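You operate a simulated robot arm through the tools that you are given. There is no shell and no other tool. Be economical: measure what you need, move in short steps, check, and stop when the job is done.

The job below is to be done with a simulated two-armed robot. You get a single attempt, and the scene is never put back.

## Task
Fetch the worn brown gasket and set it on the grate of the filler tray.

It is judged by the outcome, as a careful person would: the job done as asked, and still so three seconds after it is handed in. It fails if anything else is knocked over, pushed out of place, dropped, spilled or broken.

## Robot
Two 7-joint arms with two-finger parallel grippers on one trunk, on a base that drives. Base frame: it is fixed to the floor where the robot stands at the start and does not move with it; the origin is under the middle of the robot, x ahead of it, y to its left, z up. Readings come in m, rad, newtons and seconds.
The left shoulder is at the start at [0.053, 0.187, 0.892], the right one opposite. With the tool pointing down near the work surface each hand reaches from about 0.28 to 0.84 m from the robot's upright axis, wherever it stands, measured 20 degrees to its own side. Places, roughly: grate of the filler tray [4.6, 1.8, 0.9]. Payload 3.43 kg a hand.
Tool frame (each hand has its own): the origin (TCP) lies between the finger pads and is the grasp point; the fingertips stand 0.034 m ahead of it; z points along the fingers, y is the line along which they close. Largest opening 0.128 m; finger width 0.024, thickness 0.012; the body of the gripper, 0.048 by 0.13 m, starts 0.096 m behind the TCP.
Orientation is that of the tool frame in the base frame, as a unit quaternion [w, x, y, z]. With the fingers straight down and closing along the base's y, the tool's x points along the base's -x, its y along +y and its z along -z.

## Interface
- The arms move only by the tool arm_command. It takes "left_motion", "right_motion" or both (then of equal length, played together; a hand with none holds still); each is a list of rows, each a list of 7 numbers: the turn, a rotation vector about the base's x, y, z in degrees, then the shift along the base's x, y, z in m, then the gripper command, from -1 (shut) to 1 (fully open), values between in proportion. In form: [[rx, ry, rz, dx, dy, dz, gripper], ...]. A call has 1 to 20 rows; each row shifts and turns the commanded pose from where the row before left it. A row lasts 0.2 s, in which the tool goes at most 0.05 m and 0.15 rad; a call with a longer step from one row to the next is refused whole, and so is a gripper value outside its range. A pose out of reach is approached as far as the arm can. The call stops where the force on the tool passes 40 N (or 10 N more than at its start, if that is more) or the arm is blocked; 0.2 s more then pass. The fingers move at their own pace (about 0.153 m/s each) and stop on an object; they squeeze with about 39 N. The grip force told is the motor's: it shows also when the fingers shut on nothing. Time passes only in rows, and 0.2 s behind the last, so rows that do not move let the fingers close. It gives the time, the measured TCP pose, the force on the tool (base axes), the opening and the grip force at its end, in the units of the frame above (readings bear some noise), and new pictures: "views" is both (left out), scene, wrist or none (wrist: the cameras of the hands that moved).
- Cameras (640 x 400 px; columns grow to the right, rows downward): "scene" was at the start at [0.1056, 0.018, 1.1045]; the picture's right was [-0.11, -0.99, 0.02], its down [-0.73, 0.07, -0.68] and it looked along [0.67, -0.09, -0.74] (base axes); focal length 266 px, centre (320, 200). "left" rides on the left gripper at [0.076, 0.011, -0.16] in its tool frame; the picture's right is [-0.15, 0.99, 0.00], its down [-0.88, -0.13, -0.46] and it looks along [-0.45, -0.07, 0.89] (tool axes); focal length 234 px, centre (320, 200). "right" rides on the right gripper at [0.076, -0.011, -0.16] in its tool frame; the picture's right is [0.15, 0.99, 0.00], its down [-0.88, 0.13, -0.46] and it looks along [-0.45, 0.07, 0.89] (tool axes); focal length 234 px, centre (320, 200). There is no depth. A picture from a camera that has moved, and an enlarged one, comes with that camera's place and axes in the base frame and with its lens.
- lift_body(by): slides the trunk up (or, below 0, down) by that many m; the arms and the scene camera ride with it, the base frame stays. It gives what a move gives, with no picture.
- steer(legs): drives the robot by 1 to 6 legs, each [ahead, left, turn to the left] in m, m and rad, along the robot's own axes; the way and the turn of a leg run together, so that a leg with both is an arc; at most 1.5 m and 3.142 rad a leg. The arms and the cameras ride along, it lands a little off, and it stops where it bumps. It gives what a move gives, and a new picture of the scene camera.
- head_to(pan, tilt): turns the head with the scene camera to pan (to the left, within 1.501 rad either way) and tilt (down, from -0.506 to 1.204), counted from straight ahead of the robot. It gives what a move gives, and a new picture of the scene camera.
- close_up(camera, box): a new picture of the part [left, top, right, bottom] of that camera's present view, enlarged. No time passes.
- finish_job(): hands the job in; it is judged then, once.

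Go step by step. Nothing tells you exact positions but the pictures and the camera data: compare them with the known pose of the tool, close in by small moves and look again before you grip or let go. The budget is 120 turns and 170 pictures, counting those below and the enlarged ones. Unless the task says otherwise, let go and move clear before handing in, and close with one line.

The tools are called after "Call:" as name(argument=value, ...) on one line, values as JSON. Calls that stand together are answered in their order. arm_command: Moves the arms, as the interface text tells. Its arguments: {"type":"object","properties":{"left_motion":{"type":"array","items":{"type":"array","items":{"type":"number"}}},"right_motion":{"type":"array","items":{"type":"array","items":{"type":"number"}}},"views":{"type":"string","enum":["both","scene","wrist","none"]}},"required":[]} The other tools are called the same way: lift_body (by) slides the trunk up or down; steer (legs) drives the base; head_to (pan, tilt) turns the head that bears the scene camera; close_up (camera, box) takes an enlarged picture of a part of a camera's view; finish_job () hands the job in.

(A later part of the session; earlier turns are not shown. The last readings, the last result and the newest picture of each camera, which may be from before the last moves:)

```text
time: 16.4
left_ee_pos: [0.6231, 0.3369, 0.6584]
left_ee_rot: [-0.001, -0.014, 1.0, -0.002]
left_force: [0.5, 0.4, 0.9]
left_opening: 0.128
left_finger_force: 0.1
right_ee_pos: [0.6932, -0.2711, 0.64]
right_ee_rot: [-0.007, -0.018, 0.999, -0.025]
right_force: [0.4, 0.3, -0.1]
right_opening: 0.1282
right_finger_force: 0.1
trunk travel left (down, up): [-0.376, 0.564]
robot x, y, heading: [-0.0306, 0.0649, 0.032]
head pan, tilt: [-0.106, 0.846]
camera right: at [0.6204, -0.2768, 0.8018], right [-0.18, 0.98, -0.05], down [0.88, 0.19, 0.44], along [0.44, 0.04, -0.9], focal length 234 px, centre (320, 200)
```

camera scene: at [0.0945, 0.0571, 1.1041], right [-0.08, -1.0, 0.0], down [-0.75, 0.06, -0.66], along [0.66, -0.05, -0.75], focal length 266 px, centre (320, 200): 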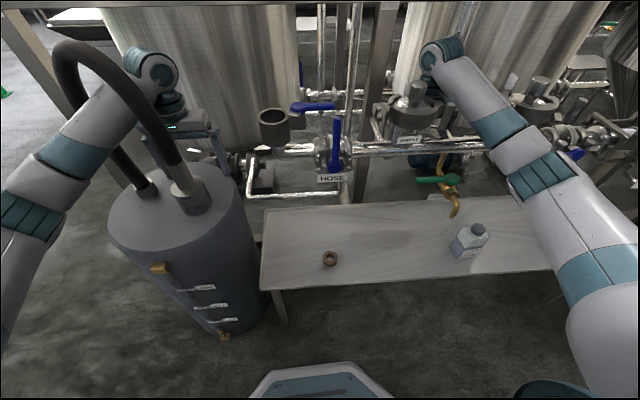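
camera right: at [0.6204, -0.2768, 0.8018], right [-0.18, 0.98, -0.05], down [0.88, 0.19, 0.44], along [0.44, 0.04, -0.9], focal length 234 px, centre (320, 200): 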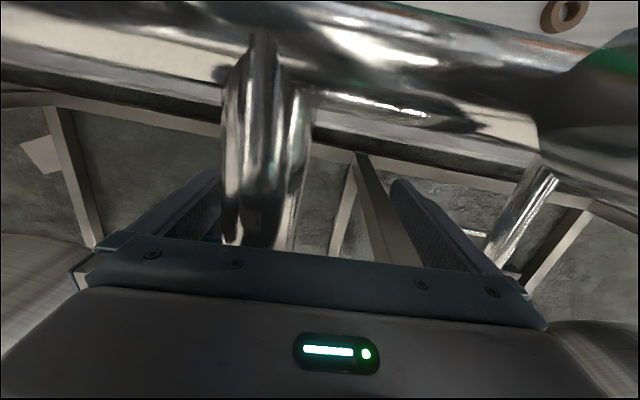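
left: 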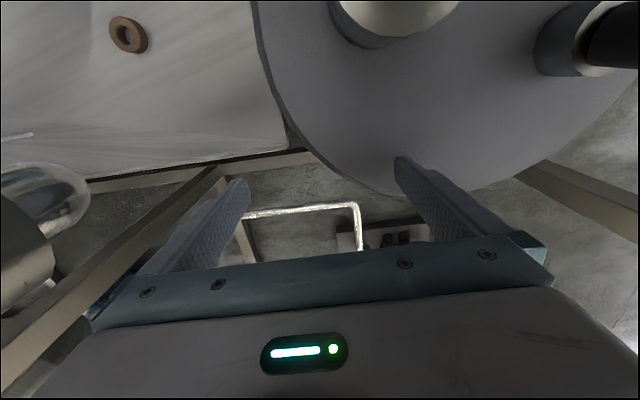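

The hand is free at y = -0.271. The base stop may come from the left arm near the hose, so I'll check that, and try the right hand upward gently.

Call:
close_up(camera="scene", box=[0, 20, 288, 200])

Call:
arm_command(right_motion=[[0, 0, 0, 0, 0, 0.004, 1], [0, 0, 0, 0, 0, 0.006, 1], [0, 0, 0, 0, 0, 0.008, 1], [0, 0, 0, 0, 0, 0.008, 1], [0, 0, 0, 0, 0, 0, 1]], views="wrist")

```text
2.22 times, centred on (144, 110) of scene
camera zoom: at [0.0947, 0.0648, 1.1041], right [-0.07, -1.0, 0.01], down [-0.75, 0.05, -0.66], along [0.66, -0.06, -0.75], focal length 592 px, centre (711, 400)
```

zoom: 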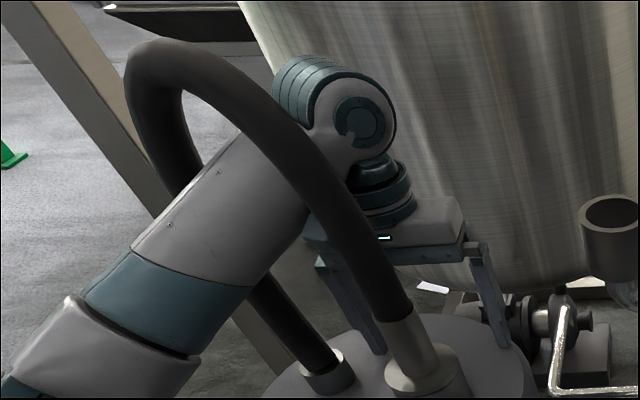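

```text
time: 17.6
left_ee_pos: [0.6239, 0.3382, 0.6564]
left_ee_rot: [-0.002, -0.015, 1.0, -0.004]
left_force: [0.1, -0.7, 0.1]
left_opening: 0.1279
left_finger_force: 0.1
right_ee_pos: [0.6901, -0.2665, 0.6596]
right_ee_rot: [-0.014, -0.023, 0.999, -0.025]
right_force: [-0.2, 0.1, 0.2]
right_opening: 0.1281
right_finger_force: 0.1
trunk travel left (down, up): [-0.376, 0.564]
robot x, y, heading: [-0.0322, 0.0641, 0.034]
head pan, tilt: [-0.106, 0.846]
camera right: at [0.6206, -0.2726, 0.8212], right [-0.19, 0.98, -0.05], down [0.89, 0.19, 0.42], along [0.42, 0.04, -0.91], focal length 234 px, centre (320, 200)
```

right: 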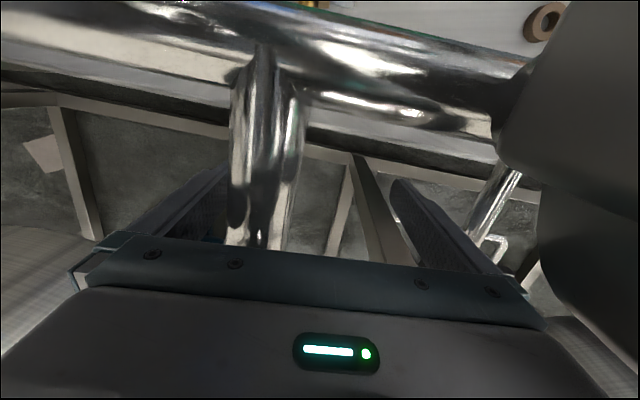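

The right hand rises freely now (z = 0.66). The left forearm is threaded through the hose loop on the tank, so base moves must wait until both arms are out; I'll keep raising the right hand.

Call:
arm_command(right_motion=[[0, 0, 0, 0, -0.003, 0.008, 1], [0, 0, 0, 0, -0.003, 0.01, 1], [0, 0, 0, 0, -0.002, 0.01, 1], [0, 0, 0, 0, 0, 0.01, 1], [0, 0, 0, 0, 0, 0.01, 1], [0, 0, 0, 0, 0, 0, 1]], views="both")

```text
time: 18.3
left_ee_pos: [0.6198, 0.3411, 0.6646]
left_ee_rot: [0.0, -0.017, 1.0, -0.001]
left_force: [-0.3, -0.9, 0.7]
left_opening: 0.1279
left_finger_force: 0.1
right_ee_pos: [0.6889, -0.2609, 0.6746]
right_ee_rot: [-0.016, -0.033, 0.999, -0.023]
right_force: [1.0, 0.4, -0.7]
right_opening: 0.1281
right_finger_force: 0.0
trunk travel left (down, up): [-0.376, 0.564]
robot x, y, heading: [-0.0315, 0.0611, 0.039]
head pan, tilt: [-0.106, 0.846]
stopped in row 3 (right hand): the force on the tool passed its limit (the readings are from after the stop); the commanded pose is now the measured one
camera scene: at [0.0906, 0.063, 1.1069], right [-0.07, -1.0, 0.0], down [-0.74, 0.05, -0.67], along [0.66, -0.05, -0.75], focal length 266 px, centre (320, 200)
camera right: at [0.6194, -0.2696, 0.8385], right [-0.21, 0.98, -0.04], down [0.88, 0.21, 0.42], along [0.42, 0.05, -0.91], focal length 234 px, centre (320, 200)
```

scene: 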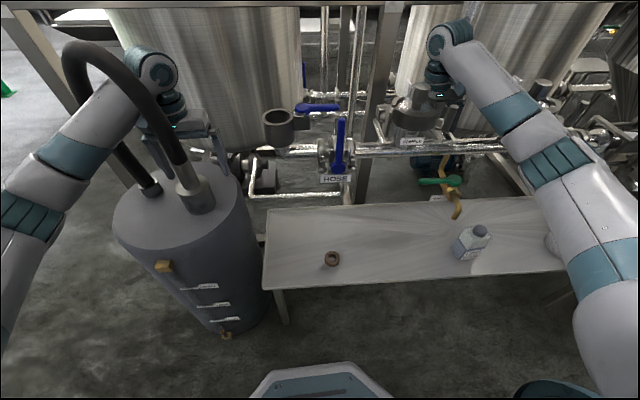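
right: 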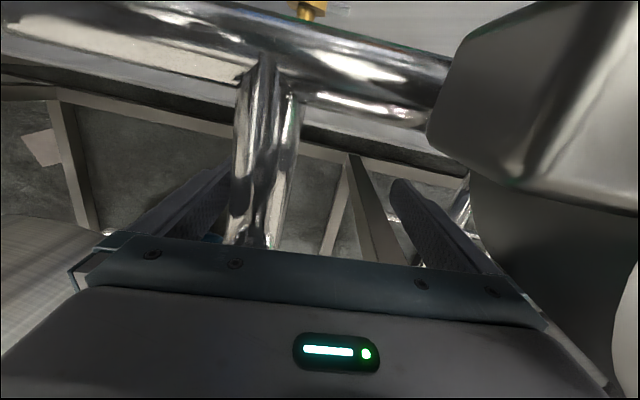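

Progress: z is 0.675. A clamp part brushed the hand, so I'll correct the yaw a little, shift +x/-y, and continue up.

Call:
arm_command(right_motion=[[0, 0, -2, 0.003, -0.004, 0, 1], [0, 0, -2, 0.003, -0.005, 0, 1], [0, 0, 0, 0, -0.004, 0.006, 1], [0, 0, 0, 0, 0, 0.01, 1], [0, 0, 0, 0, 0, 0.01, 1], [0, 0, 0, 0, 0, 0.01, 1], [0, 0, 0, 0, 0, 0.01, 1], [0, 0, 0, 0, 0, 0, 1]], views="both")

```text
time: 18.8
left_ee_pos: [0.6175, 0.3418, 0.6623]
left_ee_rot: [0.0, -0.018, 1.0, -0.001]
left_force: [0.7, 0.1, 0.4]
left_opening: 0.1279
left_finger_force: 0.1
right_ee_pos: [0.6912, -0.264, 0.6778]
right_ee_rot: [-0.014, -0.014, 1.0, -0.023]
right_force: [-0.5, -0.4, -0.6]
right_opening: 0.128
right_finger_force: 0.2
trunk travel left (down, up): [-0.376, 0.564]
robot x, y, heading: [-0.0339, 0.0667, 0.042]
head pan, tilt: [-0.106, 0.846]
stopped in row 2 (right hand): the force on the tool passed its limit (the readings are from after the stop); the commanded pose is now the measured one
camera scene: at [0.0883, 0.0639, 1.1054], right [-0.07, -1.0, 0.0], down [-0.74, 0.05, -0.67], along [0.66, -0.05, -0.75], focal length 266 px, centre (320, 200)
camera right: at [0.6213, -0.269, 0.8389], right [-0.17, 0.98, -0.04], down [0.89, 0.18, 0.42], along [0.42, 0.04, -0.9], focal length 234 px, centre (320, 200)
```

scene: 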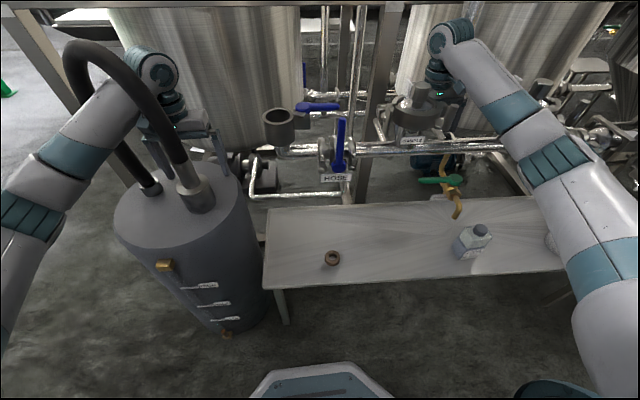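
right: 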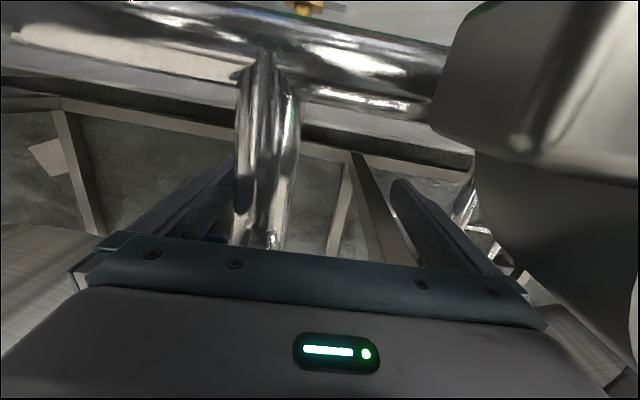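

The force is zero again. I'll go straight up.

Call:
arm_command(right_motion=[[0, 0, 0, 0, -0.001, 0.006, 1], [0, 0, 0, 0, -0.001, 0.008, 1], [0, 0, 0, 0, -0.001, 0.01, 1], [0, 0, 0, 0, 0, 0.01, 1], [0, 0, 0, 0, 0, 0.01, 1], [0, 0, 0, 0, 0, 0.01, 1], [0, 0, 0, 0, 0, 0, 1]], views="wrist")

```text
time: 19.4
left_ee_pos: [0.6179, 0.3417, 0.662]
left_ee_rot: [-0.001, -0.019, 1.0, 0.0]
left_force: [0.4, 0.4, -0.1]
left_opening: 0.128
left_finger_force: 0.0
right_ee_pos: [0.6883, -0.2599, 0.6816]
right_ee_rot: [-0.023, -0.019, 0.999, -0.022]
right_force: [-0.8, 1.1, -0.6]
right_opening: 0.1281
right_finger_force: 0.0
trunk travel left (down, up): [-0.376, 0.564]
robot x, y, heading: [-0.0343, 0.0636, 0.038]
head pan, tilt: [-0.106, 0.846]
stopped in row 3 (right hand): the force on the tool passed its limit (the readings are from after the stop); the commanded pose is now the measured one
camera right: at [0.6214, -0.2668, 0.8448], right [-0.18, 0.98, -0.04], down [0.9, 0.18, 0.41], along [0.41, 0.04, -0.91], focal length 234 px, centre (320, 200)
```

right: 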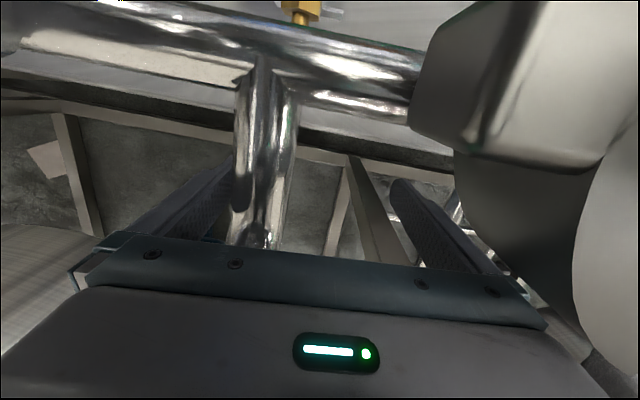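

Rising drifts the hand toward the clamp each time, so I'll pre-compensate with some -y/+x and leveling while going up.

Call:
arm_command(right_motion=[[0, -1, 0, 0.003, -0.004, 0, 1], [0, -1, 0, 0.003, -0.005, 0, 1], [0, -0.5, 0, 0.001, -0.005, 0.004, 1], [0, 0, 0, 0.001, -0.003, 0.008, 1], [0, 0, 0, 0.001, -0.003, 0.008, 1], [0, 0, 0, 0.001, -0.003, 0.008, 1], [0, 0, 0, 0, 0, 0.008, 1]], views="wrist")

```text
time: 19.8
left_ee_pos: [0.6172, 0.3426, 0.6595]
left_ee_rot: [-0.001, -0.019, 1.0, 0.0]
left_force: [-0.5, 1.4, -0.4]
left_opening: 0.128
left_finger_force: 0.2
right_ee_pos: [0.691, -0.2607, 0.6827]
right_ee_rot: [-0.017, -0.019, 0.999, -0.022]
right_force: [-5.4, -0.7, 2.7]
right_opening: 0.1279
right_finger_force: 0.1
trunk travel left (down, up): [-0.376, 0.564]
robot x, y, heading: [-0.0337, 0.0666, 0.043]
head pan, tilt: [-0.106, 0.846]
stopped in row 1 (right hand): the force on the tool passed its limit (the readings are from after the stop); the commanded pose is now the measured one
camera right: at [0.6211, -0.2675, 0.8439], right [-0.18, 0.98, -0.04], down [0.89, 0.18, 0.42], along [0.42, 0.04, -0.91], focal length 234 px, centre (320, 200)
```

right: 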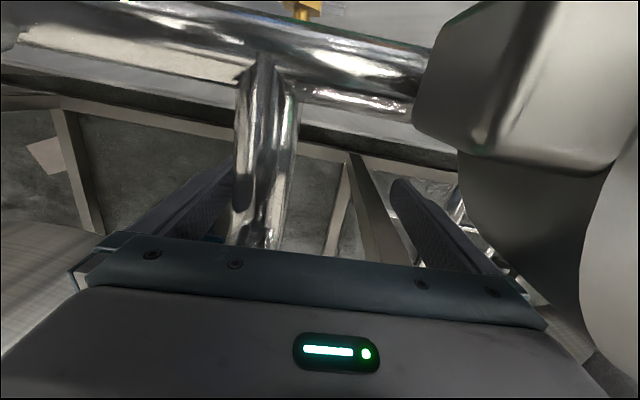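

Something (the tank) limits +x. A rigid trunk lift should be purely vertical, so I'll try that now.

Call:
arm_command(right_motion=[[0, 0, 0, -0.002, -0.002, 0, 1], [0, 0, 0, 0, 0, 0, 1]], views="none")

Call:
lift_body(by=0.03)

Call:
close_up(camera="right", box=[0, 0, 640, 400])

```text
time: 20.4
left_ee_pos: [0.6179, 0.3436, 0.6593]
left_ee_rot: [-0.001, -0.019, 1.0, -0.001]
left_force: [0.0, -0.3, 0.2]
left_opening: 0.1281
left_finger_force: 0.1
right_ee_pos: [0.6887, -0.2604, 0.6803]
right_ee_rot: [-0.017, -0.02, 0.999, -0.023]
right_force: [-0.7, -0.6, 0.1]
right_opening: 0.1281
right_finger_force: 0.1
trunk travel left (down, up): [-0.376, 0.564]
robot x, y, heading: [-0.0323, 0.0677, 0.044]
head pan, tilt: [-0.106, 0.846]
```

```text
time: 21.2
left_ee_pos: [0.6201, 0.3396, 0.6881]
left_ee_rot: [-0.003, -0.019, 1.0, 0.002]
left_force: [-0.5, 0.0, -1.1]
left_opening: 0.1281
left_finger_force: 0.0
right_ee_pos: [0.6906, -0.2681, 0.7063]
right_ee_rot: [-0.02, -0.016, 0.999, -0.021]
right_force: [-2.7, -2.3, 1.8]
right_opening: 0.1273
right_finger_force: 0.0
trunk travel left (down, up): [-0.406, 0.534]
robot x, y, heading: [-0.0312, 0.0671, 0.034]
head pan, tilt: [-0.106, 0.846]
```

```text
1.00 times, centred on (320, 200) of right
camera zoom: at [0.6216, -0.2742, 0.8703], right [-0.18, 0.98, -0.03], down [0.89, 0.18, 0.41], along [0.41, 0.04, -0.91], focal length 234 px, centre (320, 200)
```

zoom: 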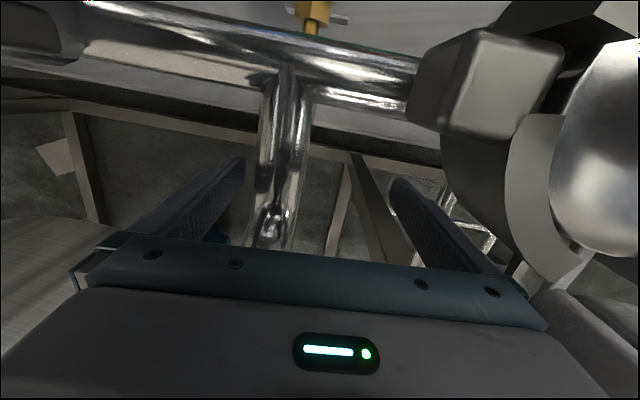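

The lift works well. I'll lift a bit more and watch the left forearm inside the hose loop.

Call:
lift_body(by=0.03)

Call:
close_up(camera="scene", box=[0, 20, 320, 220])

Call:
close_up(camera="right", box=[0, 0, 640, 400])

```text
time: 21.9
left_ee_pos: [0.6189, 0.3414, 0.7198]
left_ee_rot: [-0.003, -0.018, 1.0, 0.002]
left_force: [1.5, 0.3, 0.4]
left_opening: 0.1279
left_finger_force: 0.0
right_ee_pos: [0.6898, -0.2646, 0.7378]
right_ee_rot: [-0.019, -0.018, 0.999, -0.02]
right_force: [-4.1, -0.8, 2.8]
right_opening: 0.1277
right_finger_force: 0.0
trunk travel left (down, up): [-0.436, 0.504]
robot x, y, heading: [-0.0361, 0.0678, 0.039]
head pan, tilt: [-0.106, 0.846]
```

```text
2.00 times, centred on (160, 120) of scene
camera zoom: at [0.0926, 0.0609, 1.164], right [-0.07, -1.0, 0.0], down [-0.75, 0.05, -0.66], along [0.66, -0.04, -0.75], focal length 532 px, centre (640, 360)
```

zoom: 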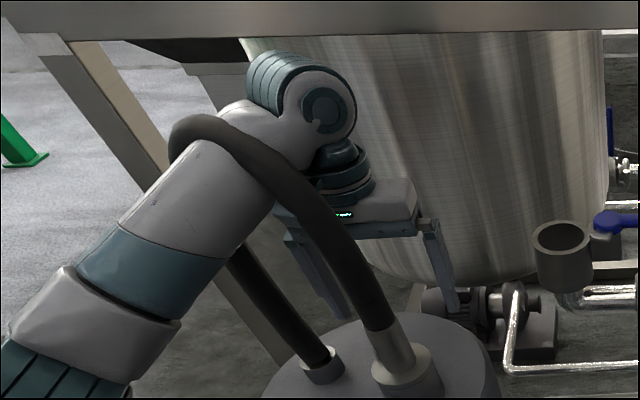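

```text
1.00 times, centred on (320, 200) of right
camera zoom: at [0.6214, -0.2719, 0.901], right [-0.18, 0.98, -0.03], down [0.89, 0.18, 0.42], along [0.42, 0.04, -0.91], focal length 234 px, centre (320, 200)
```

zoom: 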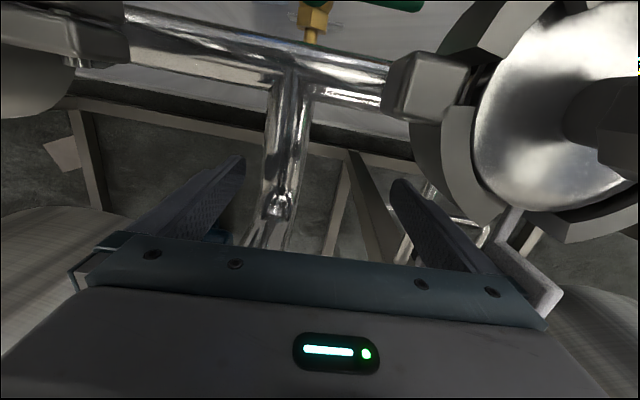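

The hose now lies close over the left forearm, so there will be no more trunk lift. The right arm should be free to rise by itself.

Call:
arm_command(right_motion=[[0, 0, 0, 0, -0.002, 0.008, 1], [0, 0, 0, 0, -0.002, 0.012, 1], [0, 0, 0, 0, -0.002, 0.015, 1], [0, 0, 0, 0, 0, 0.015, 1], [0, 0, 0, 0, 0, 0.015, 1], [0, 0, 0, 0, 0, 0.015, 1], [0, 0, 0, 0, 0, 0, 1]], views="both")

```text
time: 23.5
left_ee_pos: [0.6199, 0.3415, 0.7174]
left_ee_rot: [-0.002, -0.019, 1.0, 0.0]
left_force: [0.6, 0.6, -0.4]
left_opening: 0.1282
left_finger_force: 0.0
right_ee_pos: [0.689, -0.2691, 0.8195]
right_ee_rot: [-0.02, -0.018, 0.999, -0.021]
right_force: [0.0, 0.1, 0.2]
right_opening: 0.1278
right_finger_force: 0.1
trunk travel left (down, up): [-0.436, 0.504]
robot x, y, heading: [-0.0345, 0.0652, 0.044]
head pan, tilt: [-0.106, 0.846]
camera scene: at [0.0928, 0.0611, 1.1639], right [-0.07, -1.0, 0.0], down [-0.75, 0.05, -0.66], along [0.66, -0.04, -0.75], focal length 266 px, centre (320, 200)
camera right: at [0.6207, -0.277, 0.9812], right [-0.18, 0.98, -0.03], down [0.89, 0.18, 0.41], along [0.41, 0.04, -0.91], focal length 234 px, centre (320, 200)
```

scene: 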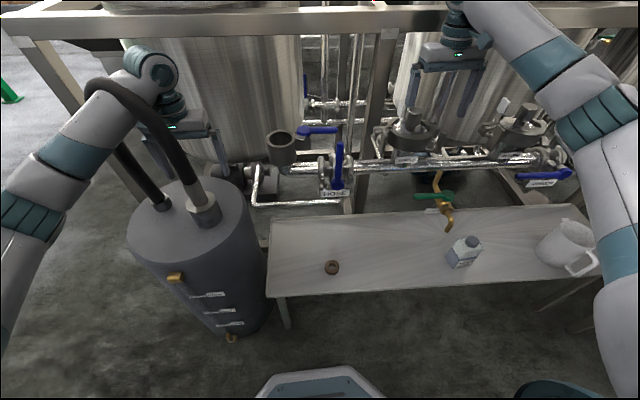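
right: 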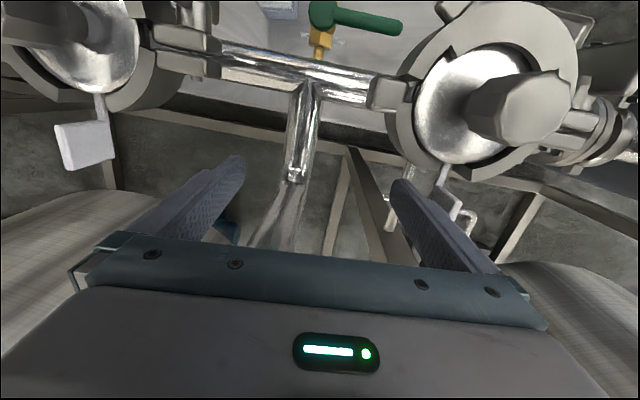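

The right hand is free. I'll lift it above the clamp knobs, then draw it back toward the robot over the bench.

Call:
arm_command(right_motion=[[0, 0, 0, 0, 0, 0.02, 1], [0, 0, 0, 0, 0, 0.025, 1], [0, 0, 0, -0.01, 0, 0.03, 1], [0, 0, 0, -0.02, 0, 0.03, 1], [0, 0, 0, -0.03, 0, 0.01, 1], [0, 0, 0, -0.04, 0, 0, 1], [0, 0, 0, -0.04, 0, 0, 1], [0, 0, 0, -0.04, 0, 0, 1], [0, 0, 0, -0.04, 0, 0, 1], [0, 0, 0, 0, 0, 0, 1]], views="scene")

```text
time: 25.7
left_ee_pos: [0.6202, 0.3406, 0.7172]
left_ee_rot: [-0.002, -0.019, 1.0, 0.001]
left_force: [0.1, -0.1, -0.8]
left_opening: 0.1279
left_finger_force: 0.1
right_ee_pos: [0.4711, -0.2703, 0.9329]
right_ee_rot: [-0.02, -0.017, 0.999, -0.02]
right_force: [-0.8, 0.2, 0.1]
right_opening: 0.1281
right_finger_force: 0.1
trunk travel left (down, up): [-0.436, 0.504]
robot x, y, heading: [-0.0304, 0.0667, 0.039]
head pan, tilt: [-0.106, 0.846]
camera scene: at [0.0937, 0.0609, 1.1637], right [-0.07, -1.0, 0.0], down [-0.75, 0.05, -0.66], along [0.66, -0.04, -0.75], focal length 266 px, centre (320, 200)
```

scene: 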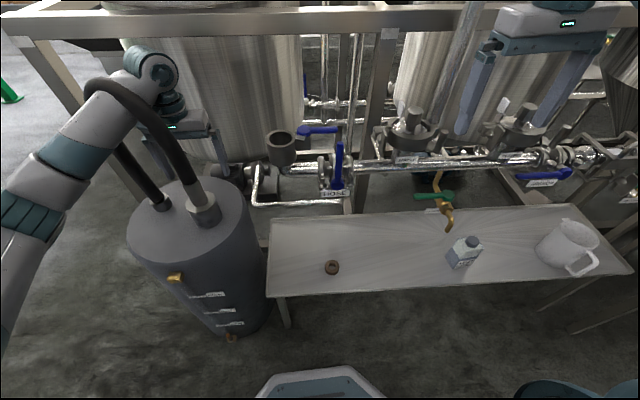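

The right arm is clear and both pictures put the gasket near [0.476, 0.0]. I'll move the right hand over it and look with its camera.

Call:
arm_command(right_motion=[[0, 0, 0, 0, 0.045, -0.01, 1], [0, 0, 0, 0, 0.045, -0.01, 1], [0, 0, 0, 0, 0.045, -0.015, 1], [0, 0, 0, 0, 0.045, -0.015, 1], [0, 0, 0, 0, 0.045, -0.015, 1], [0, 0, 0, 0, 0.043, -0.02, 1], [0, 0, 0, 0, 0, -0.045, 1], [0, 0, 0, 0, 0, -0.045, 1], [0, 0, 0, 0, 0, -0.045, 1], [0, 0, 0, 0, 0, -0.045, 1], [0, 0, 0, 0, 0, -0.045, 1], [0, 0, 0, 0, 0, 0, 1]], views="both")

```text
time: 28.3
left_ee_pos: [0.6187, 0.3406, 0.7172]
left_ee_rot: [-0.002, -0.019, 1.0, 0.002]
left_force: [0.5, 1.2, 1.3]
left_opening: 0.128
left_finger_force: 0.0
right_ee_pos: [0.4729, 0.0024, 0.6221]
right_ee_rot: [-0.02, -0.018, 0.999, -0.02]
right_force: [0.3, 0.2, 0.3]
right_opening: 0.1281
right_finger_force: 0.0
trunk travel left (down, up): [-0.436, 0.504]
robot x, y, heading: [-0.0336, 0.0682, 0.042]
head pan, tilt: [-0.106, 0.846]
camera scene: at [0.0931, 0.0607, 1.1639], right [-0.07, -1.0, 0.0], down [-0.75, 0.05, -0.66], along [0.66, -0.04, -0.75], focal length 266 px, centre (320, 200)
camera right: at [0.4044, -0.0049, 0.7851], right [-0.18, 0.98, -0.03], down [0.89, 0.18, 0.41], along [0.41, 0.05, -0.91], focal length 234 px, centre (320, 200)
```

scene: 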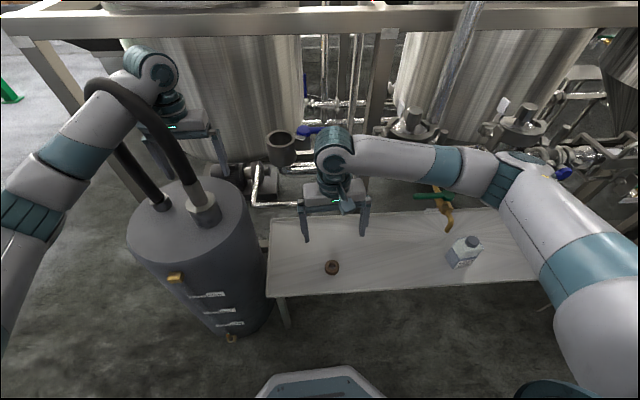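
right: 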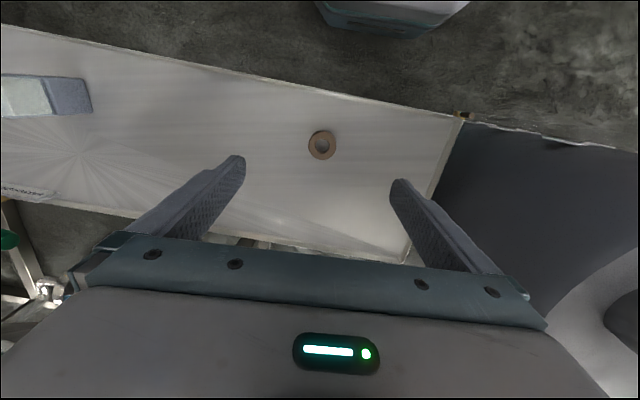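

Both cameras agree: gasket at [0.477, 0.001], about 4.5 cm wide. I'll level the hand, centre it and descend partway.

Call:
arm_command(right_motion=[[2.3, -2.3, -2, 0.002, -0.001, -0.02, 1], [0, 0, 0, 0.002, -0.001, -0.04, 0.6], [0, 0, 0, 0, 0, -0.04, 0.4], [0, 0, 0, 0, 0, -0.02, 0.4], [0, 0, 0, 0, 0, 0, 0.4]], views="wrist")

```text
time: 29.5
left_ee_pos: [0.6202, 0.3413, 0.7186]
left_ee_rot: [-0.003, -0.018, 1.0, 0.0]
left_force: [-0.2, 0.2, 0.9]
left_opening: 0.1278
left_finger_force: 0.0
right_ee_pos: [0.4745, -0.0048, 0.5015]
right_ee_rot: [-0.001, 0.0, 1.0, -0.001]
right_force: [-0.1, -0.5, -0.2]
right_opening: 0.0898
right_finger_force: 0.0
trunk travel left (down, up): [-0.436, 0.504]
robot x, y, heading: [-0.0351, 0.0683, 0.04]
head pan, tilt: [-0.106, 0.846]
camera right: at [0.3985, -0.016, 0.6609], right [-0.15, 0.99, 0.0], down [0.88, 0.13, 0.46], along [0.45, 0.07, -0.89], focal length 234 px, centre (320, 200)
```

right: 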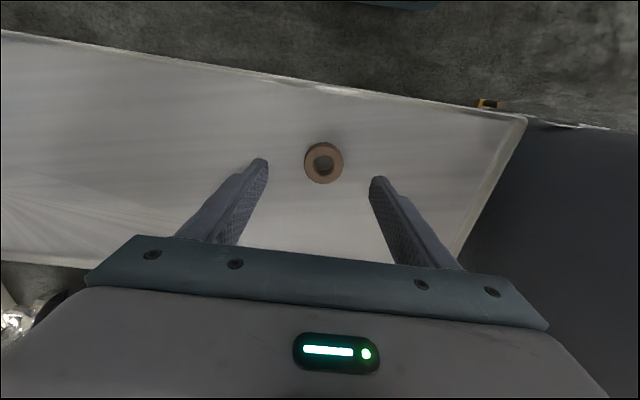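

The gasket is at [0.479, 0.000]. I'll adjust and go lower.

Call:
arm_command(right_motion=[[0, 0, 0, 0.004, 0.005, -0.015, 0.3], [0, 0, 0, 0, 0, -0.015, 0.3], [0, 0, 0, 0, 0, -0.012, 0.3], [0, 0, 0, 0, 0, -0.008, 0.3], [0, 0, 0, 0, 0, 0, 0.3]], views="wrist")

```text
time: 30.7
left_ee_pos: [0.6201, 0.3411, 0.7181]
left_ee_rot: [-0.003, -0.019, 1.0, 0.002]
left_force: [0.7, 0.1, -0.2]
left_opening: 0.128
left_finger_force: 0.0
right_ee_pos: [0.4779, 0.0, 0.4526]
right_ee_rot: [0.0, 0.0, 1.0, -0.001]
right_force: [-0.5, -0.4, 0.7]
right_opening: 0.0833
right_finger_force: 0.1
trunk travel left (down, up): [-0.436, 0.504]
robot x, y, heading: [-0.0344, 0.0657, 0.041]
head pan, tilt: [-0.106, 0.846]
camera right: at [0.4027, -0.011, 0.6112], right [-0.15, 0.99, 0.0], down [0.88, 0.13, 0.46], along [0.45, 0.07, -0.89], focal length 234 px, centre (320, 200)
```

right: 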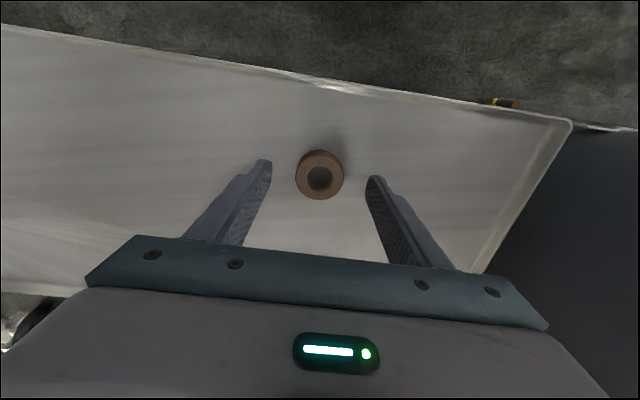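

The gasket is centred between the fingertips. I'll go down the last centimetre and close gently.

Call:
arm_command(right_motion=[[0, 0, 0, 0, 0, -0.006, 0.3], [0, 0, 0, 0, 0, -0.005, 0.3], [0, 0, 0, 0, 0, 0, 0], [0, 0, 0, 0, 0, 0, -0.3], [0, 0, 0, 0, 0, 0, -1], [0, 0, 0, 0, 0, 0, -1], [0, 0, 0, 0, 0, 0, -1]], views="wrist")

```text
time: 32.3
left_ee_pos: [0.6209, 0.3415, 0.7184]
left_ee_rot: [-0.002, -0.019, 1.0, 0.002]
left_force: [0.5, -0.2, -0.6]
left_opening: 0.1279
left_finger_force: 0.1
right_ee_pos: [0.4762, -0.0002, 0.44]
right_ee_rot: [0.0, -0.001, 1.0, -0.001]
right_force: [-1.0, -0.1, 0.0]
right_opening: 0.0414
right_finger_force: 39.0
trunk travel left (down, up): [-0.436, 0.504]
robot x, y, heading: [-0.0344, 0.0666, 0.042]
head pan, tilt: [-0.106, 0.846]
camera right: at [0.4019, -0.0112, 0.5999], right [-0.15, 0.99, 0.0], down [0.88, 0.13, 0.46], along [0.45, 0.07, -0.89], focal length 234 px, centre (320, 200)
```

right: 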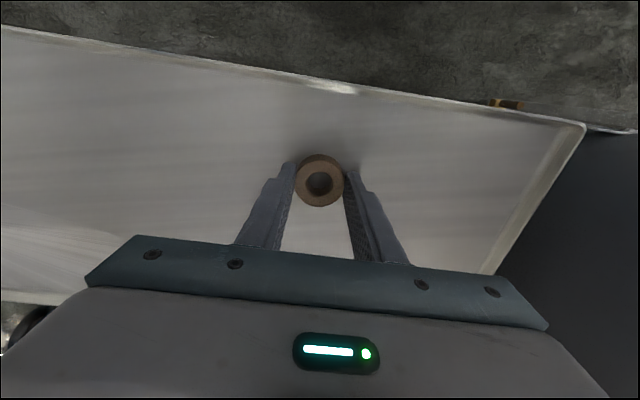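

Gripped (4.1 cm, 39 N). I'll lift it.

Call:
arm_command(right_motion=[[0, 0, 0, 0, 0, 0.015, -1], [0, 0, 0, 0, 0, 0.03, -1], [0, 0, 0, 0, 0, 0.04, -1], [0, 0, 0, 0, 0, 0.045, -1], [0, 0, 0, 0, 0, 0.045, -1], [0, 0, 0, 0, 0, 0.045, -1], [0, 0, 0, -0.03, -0.02, 0.04, -1], [0, 0, 0, -0.03, -0.03, 0.02, -1], [0, 0, 0, 0, 0, 0, -1]], views="both")

Call:
close_up(camera="scene", box=[20, 30, 276, 190])

Call:
close_up(camera="left", box=[0, 0, 640, 400])

```text
refused: row 7 steps farther than a row can; nothing moved
```

```text
2.50 times, centred on (148, 110) of scene
camera zoom: at [0.0933, 0.0606, 1.1638], right [-0.07, -1.0, 0.0], down [-0.75, 0.05, -0.66], along [0.66, -0.04, -0.75], focal length 666 px, centre (750, 425)
```

zoom: 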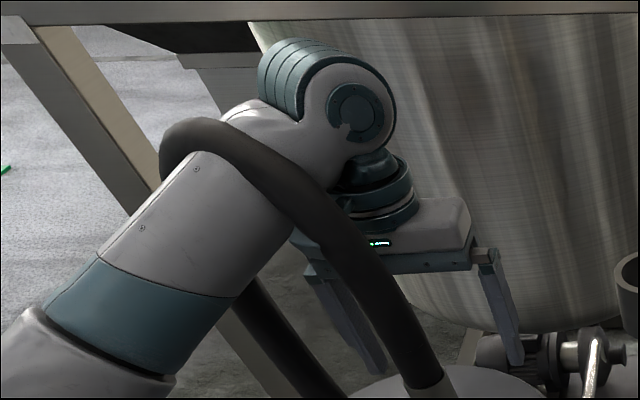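

```text
1.00 times, centred on (320, 200) of left
camera zoom: at [0.5438, 0.3481, 0.8775], right [0.11, 0.99, 0.0], down [0.89, -0.1, 0.45], along [0.45, -0.05, -0.89], focal length 234 px, centre (320, 200)
```

zoom: 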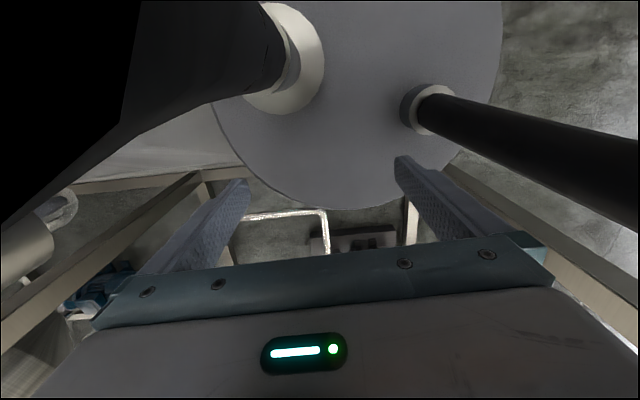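

That row was too long. I'll lift the gasket with shorter rows, then turn the head to study the left arm and the hose loop.

Call:
arm_command(right_motion=[[0, 0, 0, 0, 0, 0.015, -1], [0, 0, 0, 0, 0, 0.03, -1], [0, 0, 0, 0, 0, 0.04, -1], [0, 0, 0, 0, 0, 0.045, -1], [0, 0, 0, 0, 0, 0.045, -1], [0, 0, 0, 0, 0, 0.045, -1], [0, 0, 0, 0, -0.04, 0.01, -1], [0, 0, 0, 0, -0.045, 0, -1], [0, 0, 0, 0, -0.045, 0, -1], [0, 0, 0, 0, -0.045, 0, -1], [0, 0, 0, 0, 0, 0, -1]], views="wrist")

Call:
head_to(pan=0.6, tilt=0.55)

```text
time: 34.7
left_ee_pos: [0.6209, 0.3413, 0.7174]
left_ee_rot: [-0.003, -0.018, 1.0, 0.002]
left_force: [-0.6, -0.1, 0.0]
left_opening: 0.1281
left_finger_force: 0.0
right_ee_pos: [0.4789, -0.1762, 0.671]
right_ee_rot: [0.0, -0.001, 1.0, -0.001]
right_force: [0.5, 0.5, -0.7]
right_opening: 0.0417
right_finger_force: 39.1
trunk travel left (down, up): [-0.436, 0.504]
robot x, y, heading: [-0.0326, 0.0649, 0.037]
head pan, tilt: [-0.106, 0.846]
camera right: at [0.4036, -0.1854, 0.8305], right [-0.15, 0.99, 0.0], down [0.88, 0.13, 0.46], along [0.45, 0.07, -0.89], focal length 234 px, centre (320, 200)
```

right: 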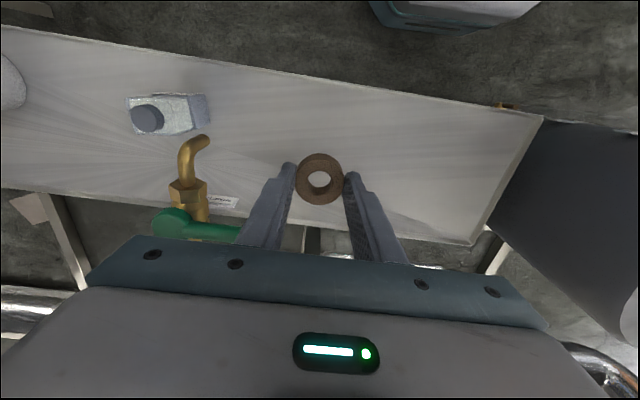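

```text
time: 35.8
left_ee_pos: [0.6199, 0.3402, 0.7194]
left_ee_rot: [-0.003, -0.018, 1.0, 0.002]
left_force: [-0.2, -0.3, -0.4]
left_opening: 0.1278
left_finger_force: 0.0
right_ee_pos: [0.48, -0.175, 0.6702]
right_ee_rot: [0.0, 0.0, 1.0, -0.001]
right_force: [1.1, 0.0, -0.4]
right_opening: 0.0417
right_finger_force: 39.0
trunk travel left (down, up): [-0.436, 0.504]
robot x, y, heading: [-0.0304, 0.0648, 0.037]
head pan, tilt: [0.6, 0.55]
camera scene: at [0.0872, 0.1194, 1.189], right [0.6, -0.8, 0.0], down [-0.42, -0.31, -0.85], along [0.68, 0.51, -0.52], focal length 266 px, centre (320, 200)
```

scene: 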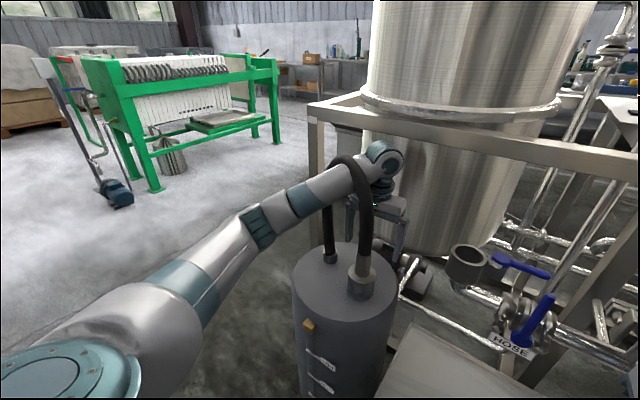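

Now I see it: the left forearm passes through the hose arch (feet near [0.52, 0.32] and [0.58, 0.45], top at about z = 0.95). My plan is to lower the trunk back, close the left fingers, align the hand with the arch and draw it back through in a tilted pose.

Call:
lift_body(by=-0.06)

Call:
arm_command(left_motion=[[0, 0, -6, 0, 0, 0, 0], [0, 0, -6, 0, 0, 0, -1], [0, 0, -6, 0, 0, 0, -1], [0, 0, -6, 0, 0, 0, -1], [0, 0, 0, 0, 0, -0.005, -1], [0, 0, 0, 0, 0, 0, -1]], views="both")

```text
time: 36.8
left_ee_pos: [0.6184, 0.3406, 0.6579]
left_ee_rot: [-0.002, -0.018, 1.0, 0.002]
left_force: [0.0, -0.3, -0.2]
left_opening: 0.1276
left_finger_force: 0.1
right_ee_pos: [0.4788, -0.1742, 0.612]
right_ee_rot: [0.001, 0.0, 1.0, -0.001]
right_force: [-0.6, 0.1, -0.8]
right_opening: 0.0414
right_finger_force: 38.6
trunk travel left (down, up): [-0.376, 0.564]
robot x, y, heading: [-0.0321, 0.0676, 0.04]
head pan, tilt: [0.6, 0.55]
```

```text
time: 38.2
left_ee_pos: [0.6203, 0.3398, 0.654]
left_ee_rot: [-0.001, 0.19, 0.982, 0.003]
left_force: [-0.3, 2.1, 8.5]
left_opening: 0.0
left_finger_force: 32.9
right_ee_pos: [0.478, -0.175, 0.6118]
right_ee_rot: [0.001, 0.0, 1.0, -0.001]
right_force: [0.1, -0.2, 0.0]
right_opening: 0.0414
right_finger_force: 39.0
trunk travel left (down, up): [-0.376, 0.564]
robot x, y, heading: [-0.0325, 0.0647, 0.038]
head pan, tilt: [0.6, 0.55]
camera scene: at [0.0862, 0.1193, 1.1293], right [0.6, -0.8, 0.0], down [-0.42, -0.31, -0.85], along [0.68, 0.51, -0.52], focal length 266 px, centre (320, 200)
camera left: at [0.5534, 0.3773, 0.8131], right [0.5, 0.86, 0.0], down [0.77, -0.45, 0.45], along [0.39, -0.23, -0.89], focal length 234 px, centre (320, 200)
```

scene: 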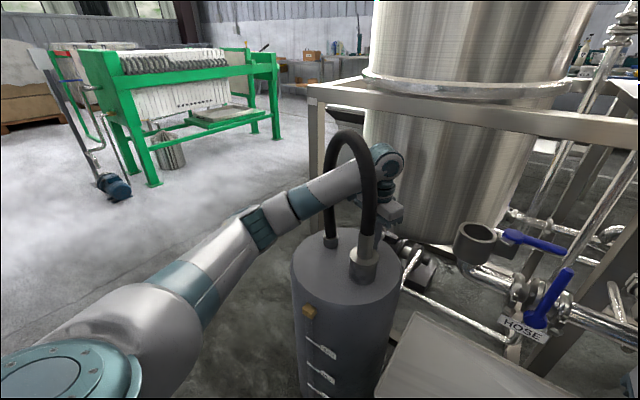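
left: 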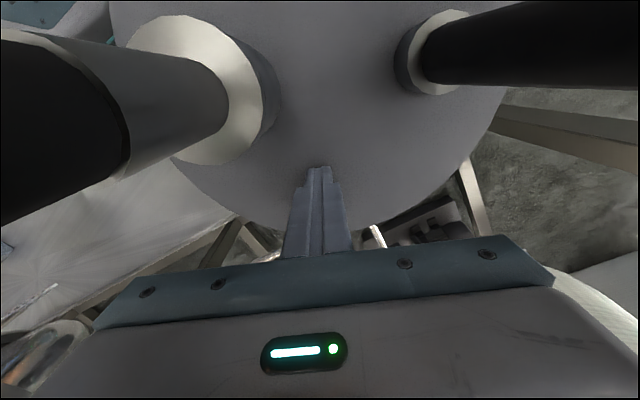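

The fingertips just touch the tank top (8 N), so that surface is at z ≈ 0.62. I'll raise slightly and zoom on the arch.

Call:
arm_command(left_motion=[[0, 0, 0, 0, 0, 0.008, -1], [0, 0, 0, 0, 0, 0, -1]], views="none")

Call:
close_up(camera="scene", box=[260, 110, 452, 230])

```text
time: 38.8
left_ee_pos: [0.6197, 0.3403, 0.6607]
left_ee_rot: [-0.003, 0.19, 0.982, 0.002]
left_force: [1.0, 0.4, -0.2]
left_opening: 0.0001
left_finger_force: 32.8
right_ee_pos: [0.478, -0.1736, 0.6118]
right_ee_rot: [-0.001, 0.0, 1.0, -0.001]
right_force: [-0.1, 0.3, 0.2]
right_opening: 0.0417
right_finger_force: 39.0
trunk travel left (down, up): [-0.376, 0.564]
robot x, y, heading: [-0.0366, 0.0679, 0.042]
head pan, tilt: [0.6, 0.55]
```

```text
3.33 times, centred on (356, 170) of scene
camera zoom: at [0.0874, 0.1195, 1.1289], right [0.6, -0.8, 0.0], down [-0.42, -0.31, -0.85], along [0.68, 0.51, -0.52], focal length 887 px, centre (200, 300)
```

zoom: 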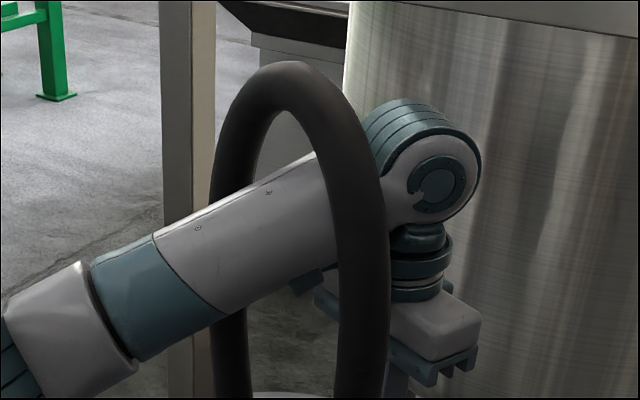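

There is room above the wrist now. I'll start tilting the left hand about its fingertips, so the wrist comes back and down through the arch.

Call:
arm_command(left_motion=[[-2.4, -5.5, 0, 0, 0, 0, -1], [-2.4, -5.5, 0, 0, 0, 0, -1], [-2.4, -5.5, 0, 0, 0, 0, -1], [-2.4, -5.5, 0, 0, 0, 0, -1], [0, 0, 0, 0, 0, 0, -1]], views="both")

Call:
close_up(camera="scene", box=[260, 110, 452, 230])

```text
time: 39.7
left_ee_pos: [0.6242, 0.3398, 0.6649]
left_ee_rot: [0.167, 0.184, 0.968, -0.036]
left_force: [12.3, -4.2, 0.8]
left_opening: 0.0
left_finger_force: 33.0
right_ee_pos: [0.4788, -0.1758, 0.6105]
right_ee_rot: [0.0, 0.001, 1.0, -0.002]
right_force: [-0.8, 0.5, -0.7]
right_opening: 0.0417
right_finger_force: 39.1
trunk travel left (down, up): [-0.376, 0.564]
robot x, y, heading: [-0.0309, 0.0636, 0.037]
head pan, tilt: [0.6, 0.55]
stopped in row 4 (left hand): the force on the tool passed its limit (the readings are from after the stop); the commanded pose is now the measured one
camera scene: at [0.0885, 0.119, 1.1289], right [0.6, -0.8, 0.0], down [-0.42, -0.31, -0.85], along [0.68, 0.51, -0.52], focal length 266 px, centre (320, 200)
camera left: at [0.5123, 0.3951, 0.7886], right [0.49, 0.87, 0.04], down [0.58, -0.36, 0.73], along [0.65, -0.33, -0.69], focal length 234 px, centre (320, 200)
```

scene: 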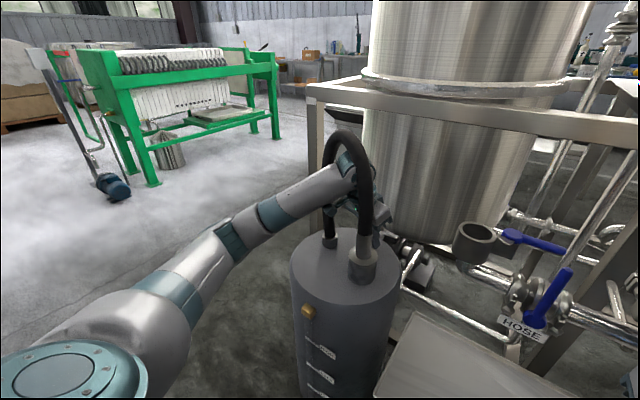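
left: 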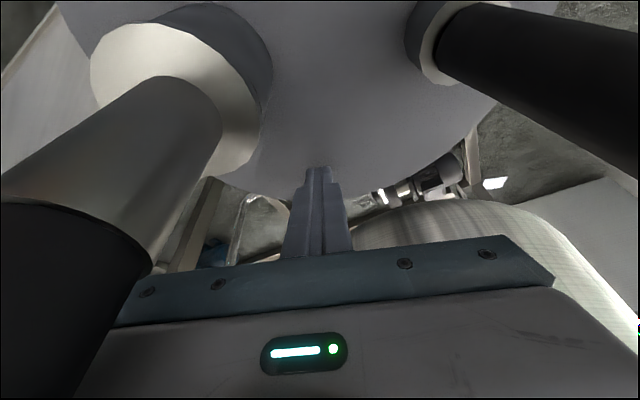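

```text
3.33 times, centred on (356, 170) of scene
camera zoom: at [0.0885, 0.119, 1.1289], right [0.6, -0.8, 0.0], down [-0.42, -0.31, -0.85], along [0.68, 0.51, -0.52], focal length 887 px, centre (200, 300)
```

zoom: 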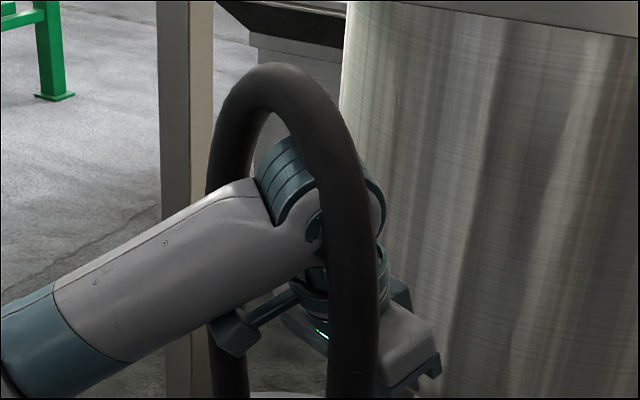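

The wrist is now inside the arch. The palm's left end meets leg A while there's ample space toward leg B, so I'll shift the hand toward B and continue tilting.

Call:
arm_command(left_motion=[[0, 0, 0, 0.007, 0.005, 0, -1], [0, 0, 0, 0.006, 0.013, 0, -1], [0, 0, 0, 0.004, 0.012, 0, -1], [0, 0, 0, 0, 0, 0, -1]], views="wrist")

```text
time: 40.7
left_ee_pos: [0.6398, 0.3692, 0.6672]
left_ee_rot: [0.166, 0.185, 0.968, -0.036]
left_force: [-0.3, -0.3, 0.6]
left_opening: 0.0
left_finger_force: 32.7
right_ee_pos: [0.4785, -0.1751, 0.611]
right_ee_rot: [0.0, 0.0, 1.0, 0.0]
right_force: [0.4, 0.1, -0.1]
right_opening: 0.0415
right_finger_force: 39.0
trunk travel left (down, up): [-0.376, 0.564]
robot x, y, heading: [-0.0346, 0.0649, 0.039]
head pan, tilt: [0.6, 0.55]
camera left: at [0.5272, 0.4267, 0.7905], right [0.49, 0.87, 0.04], down [0.58, -0.37, 0.72], along [0.64, -0.33, -0.69], focal length 234 px, centre (320, 200)
```

left: 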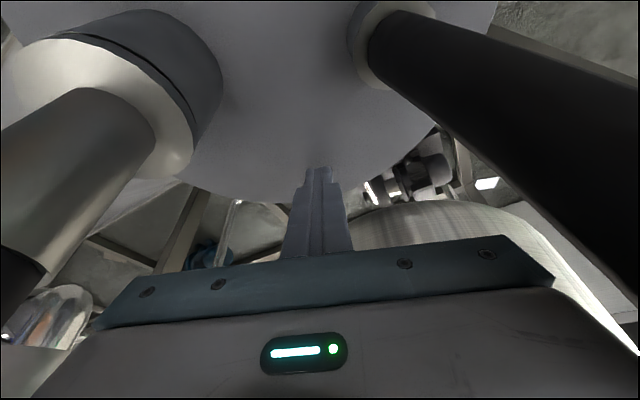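

Now the palm is centred between the legs. I'll continue tilting back and start to withdraw.

Call:
arm_command(left_motion=[[-2.4, -5.5, 0, 0, 0, 0.003, -1], [-2.4, -5.5, 0, -0.004, 0.002, 0.003, -1], [-2.4, -5.5, 0, -0.004, 0.002, 0.003, -1], [-2.4, -5.5, 0, -0.004, 0.002, 0.003, -1], [0, 0, 0, 0, 0, 0, -1]], views="both")

```text
time: 41.9
left_ee_pos: [0.627, 0.3759, 0.6785]
left_ee_rot: [0.363, 0.173, 0.912, -0.081]
left_force: [0.4, 0.3, 0.0]
left_opening: 0.0
left_finger_force: 32.7
right_ee_pos: [0.479, -0.1754, 0.6123]
right_ee_rot: [-0.001, 0.0, 1.0, -0.001]
right_force: [-0.3, 0.5, 0.3]
right_opening: 0.0415
right_finger_force: 38.8
trunk travel left (down, up): [-0.376, 0.564]
robot x, y, heading: [-0.0349, 0.0697, 0.04]
head pan, tilt: [0.6, 0.55]
camera scene: at [0.0874, 0.1192, 1.129], right [0.6, -0.8, 0.0], down [-0.42, -0.31, -0.85], along [0.68, 0.51, -0.52], focal length 266 px, centre (320, 200)
camera left: at [0.4777, 0.4481, 0.74], right [0.47, 0.88, 0.08], down [0.26, -0.22, 0.94], along [0.84, -0.42, -0.33], focal length 234 px, centre (320, 200)
```

scene: 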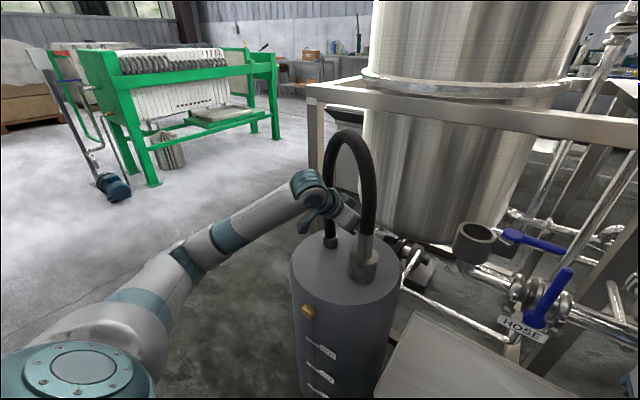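
left: 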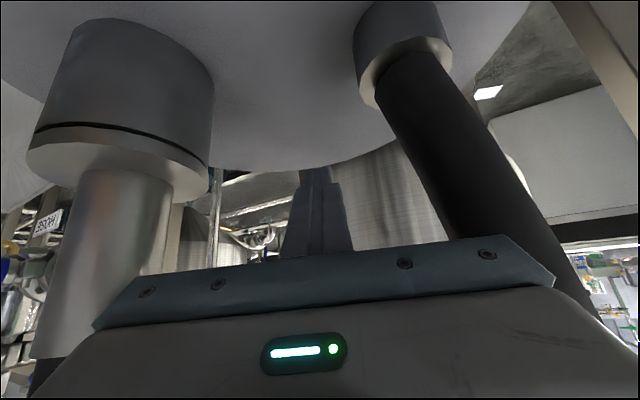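

The palm is already on the robot's side of the hose legs, and only the slim fingers remain. I'll pull straight back.

Call:
arm_command(left_motion=[[0, 0, 0, -0.018, 0.008, 0.003, -1], [0, 0, 0, -0.025, 0.011, 0.005, -1], [0, 0, 0, -0.03, 0.013, 0.005, -1], [0, 0, 0, -0.03, 0.013, 0.005, -1], [0, 0, 0, -0.03, 0.013, 0.005, -1], [0, 0, 0, 0, 0, 0, -1]], views="both")

```text
time: 43.3
left_ee_pos: [0.4941, 0.4319, 0.6987]
left_ee_rot: [0.362, 0.173, 0.912, -0.08]
left_force: [0.2, 0.3, -0.7]
left_opening: 0.0002
left_finger_force: 33.1
right_ee_pos: [0.4791, -0.1754, 0.6111]
right_ee_rot: [0.0, 0.001, 1.0, -0.001]
right_force: [-0.3, 0.6, 0.0]
right_opening: 0.0415
right_finger_force: 39.2
trunk travel left (down, up): [-0.376, 0.564]
robot x, y, heading: [-0.034, 0.0704, 0.045]
head pan, tilt: [0.6, 0.55]
camera scene: at [0.0875, 0.1193, 1.129], right [0.6, -0.8, 0.0], down [-0.42, -0.31, -0.85], along [0.68, 0.51, -0.52], focal length 266 px, centre (320, 200)
camera left: at [0.3455, 0.5059, 0.7606], right [0.47, 0.88, 0.08], down [0.26, -0.22, 0.94], along [0.84, -0.42, -0.33], focal length 234 px, centre (320, 200)
```

scene: 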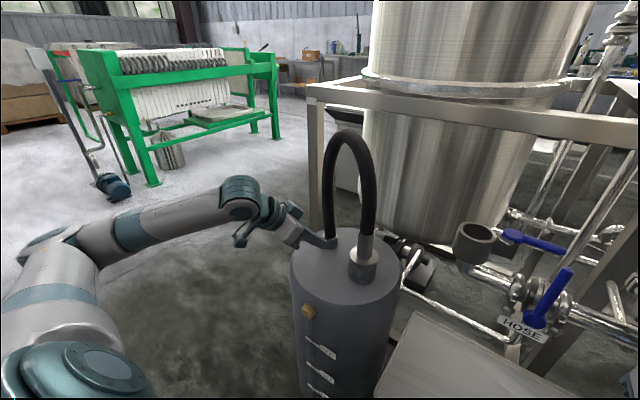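
left: 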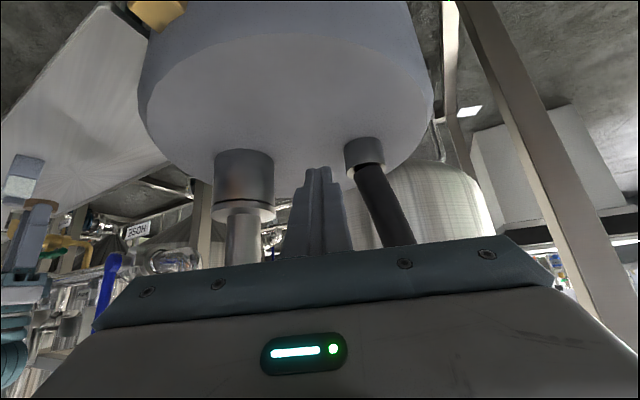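

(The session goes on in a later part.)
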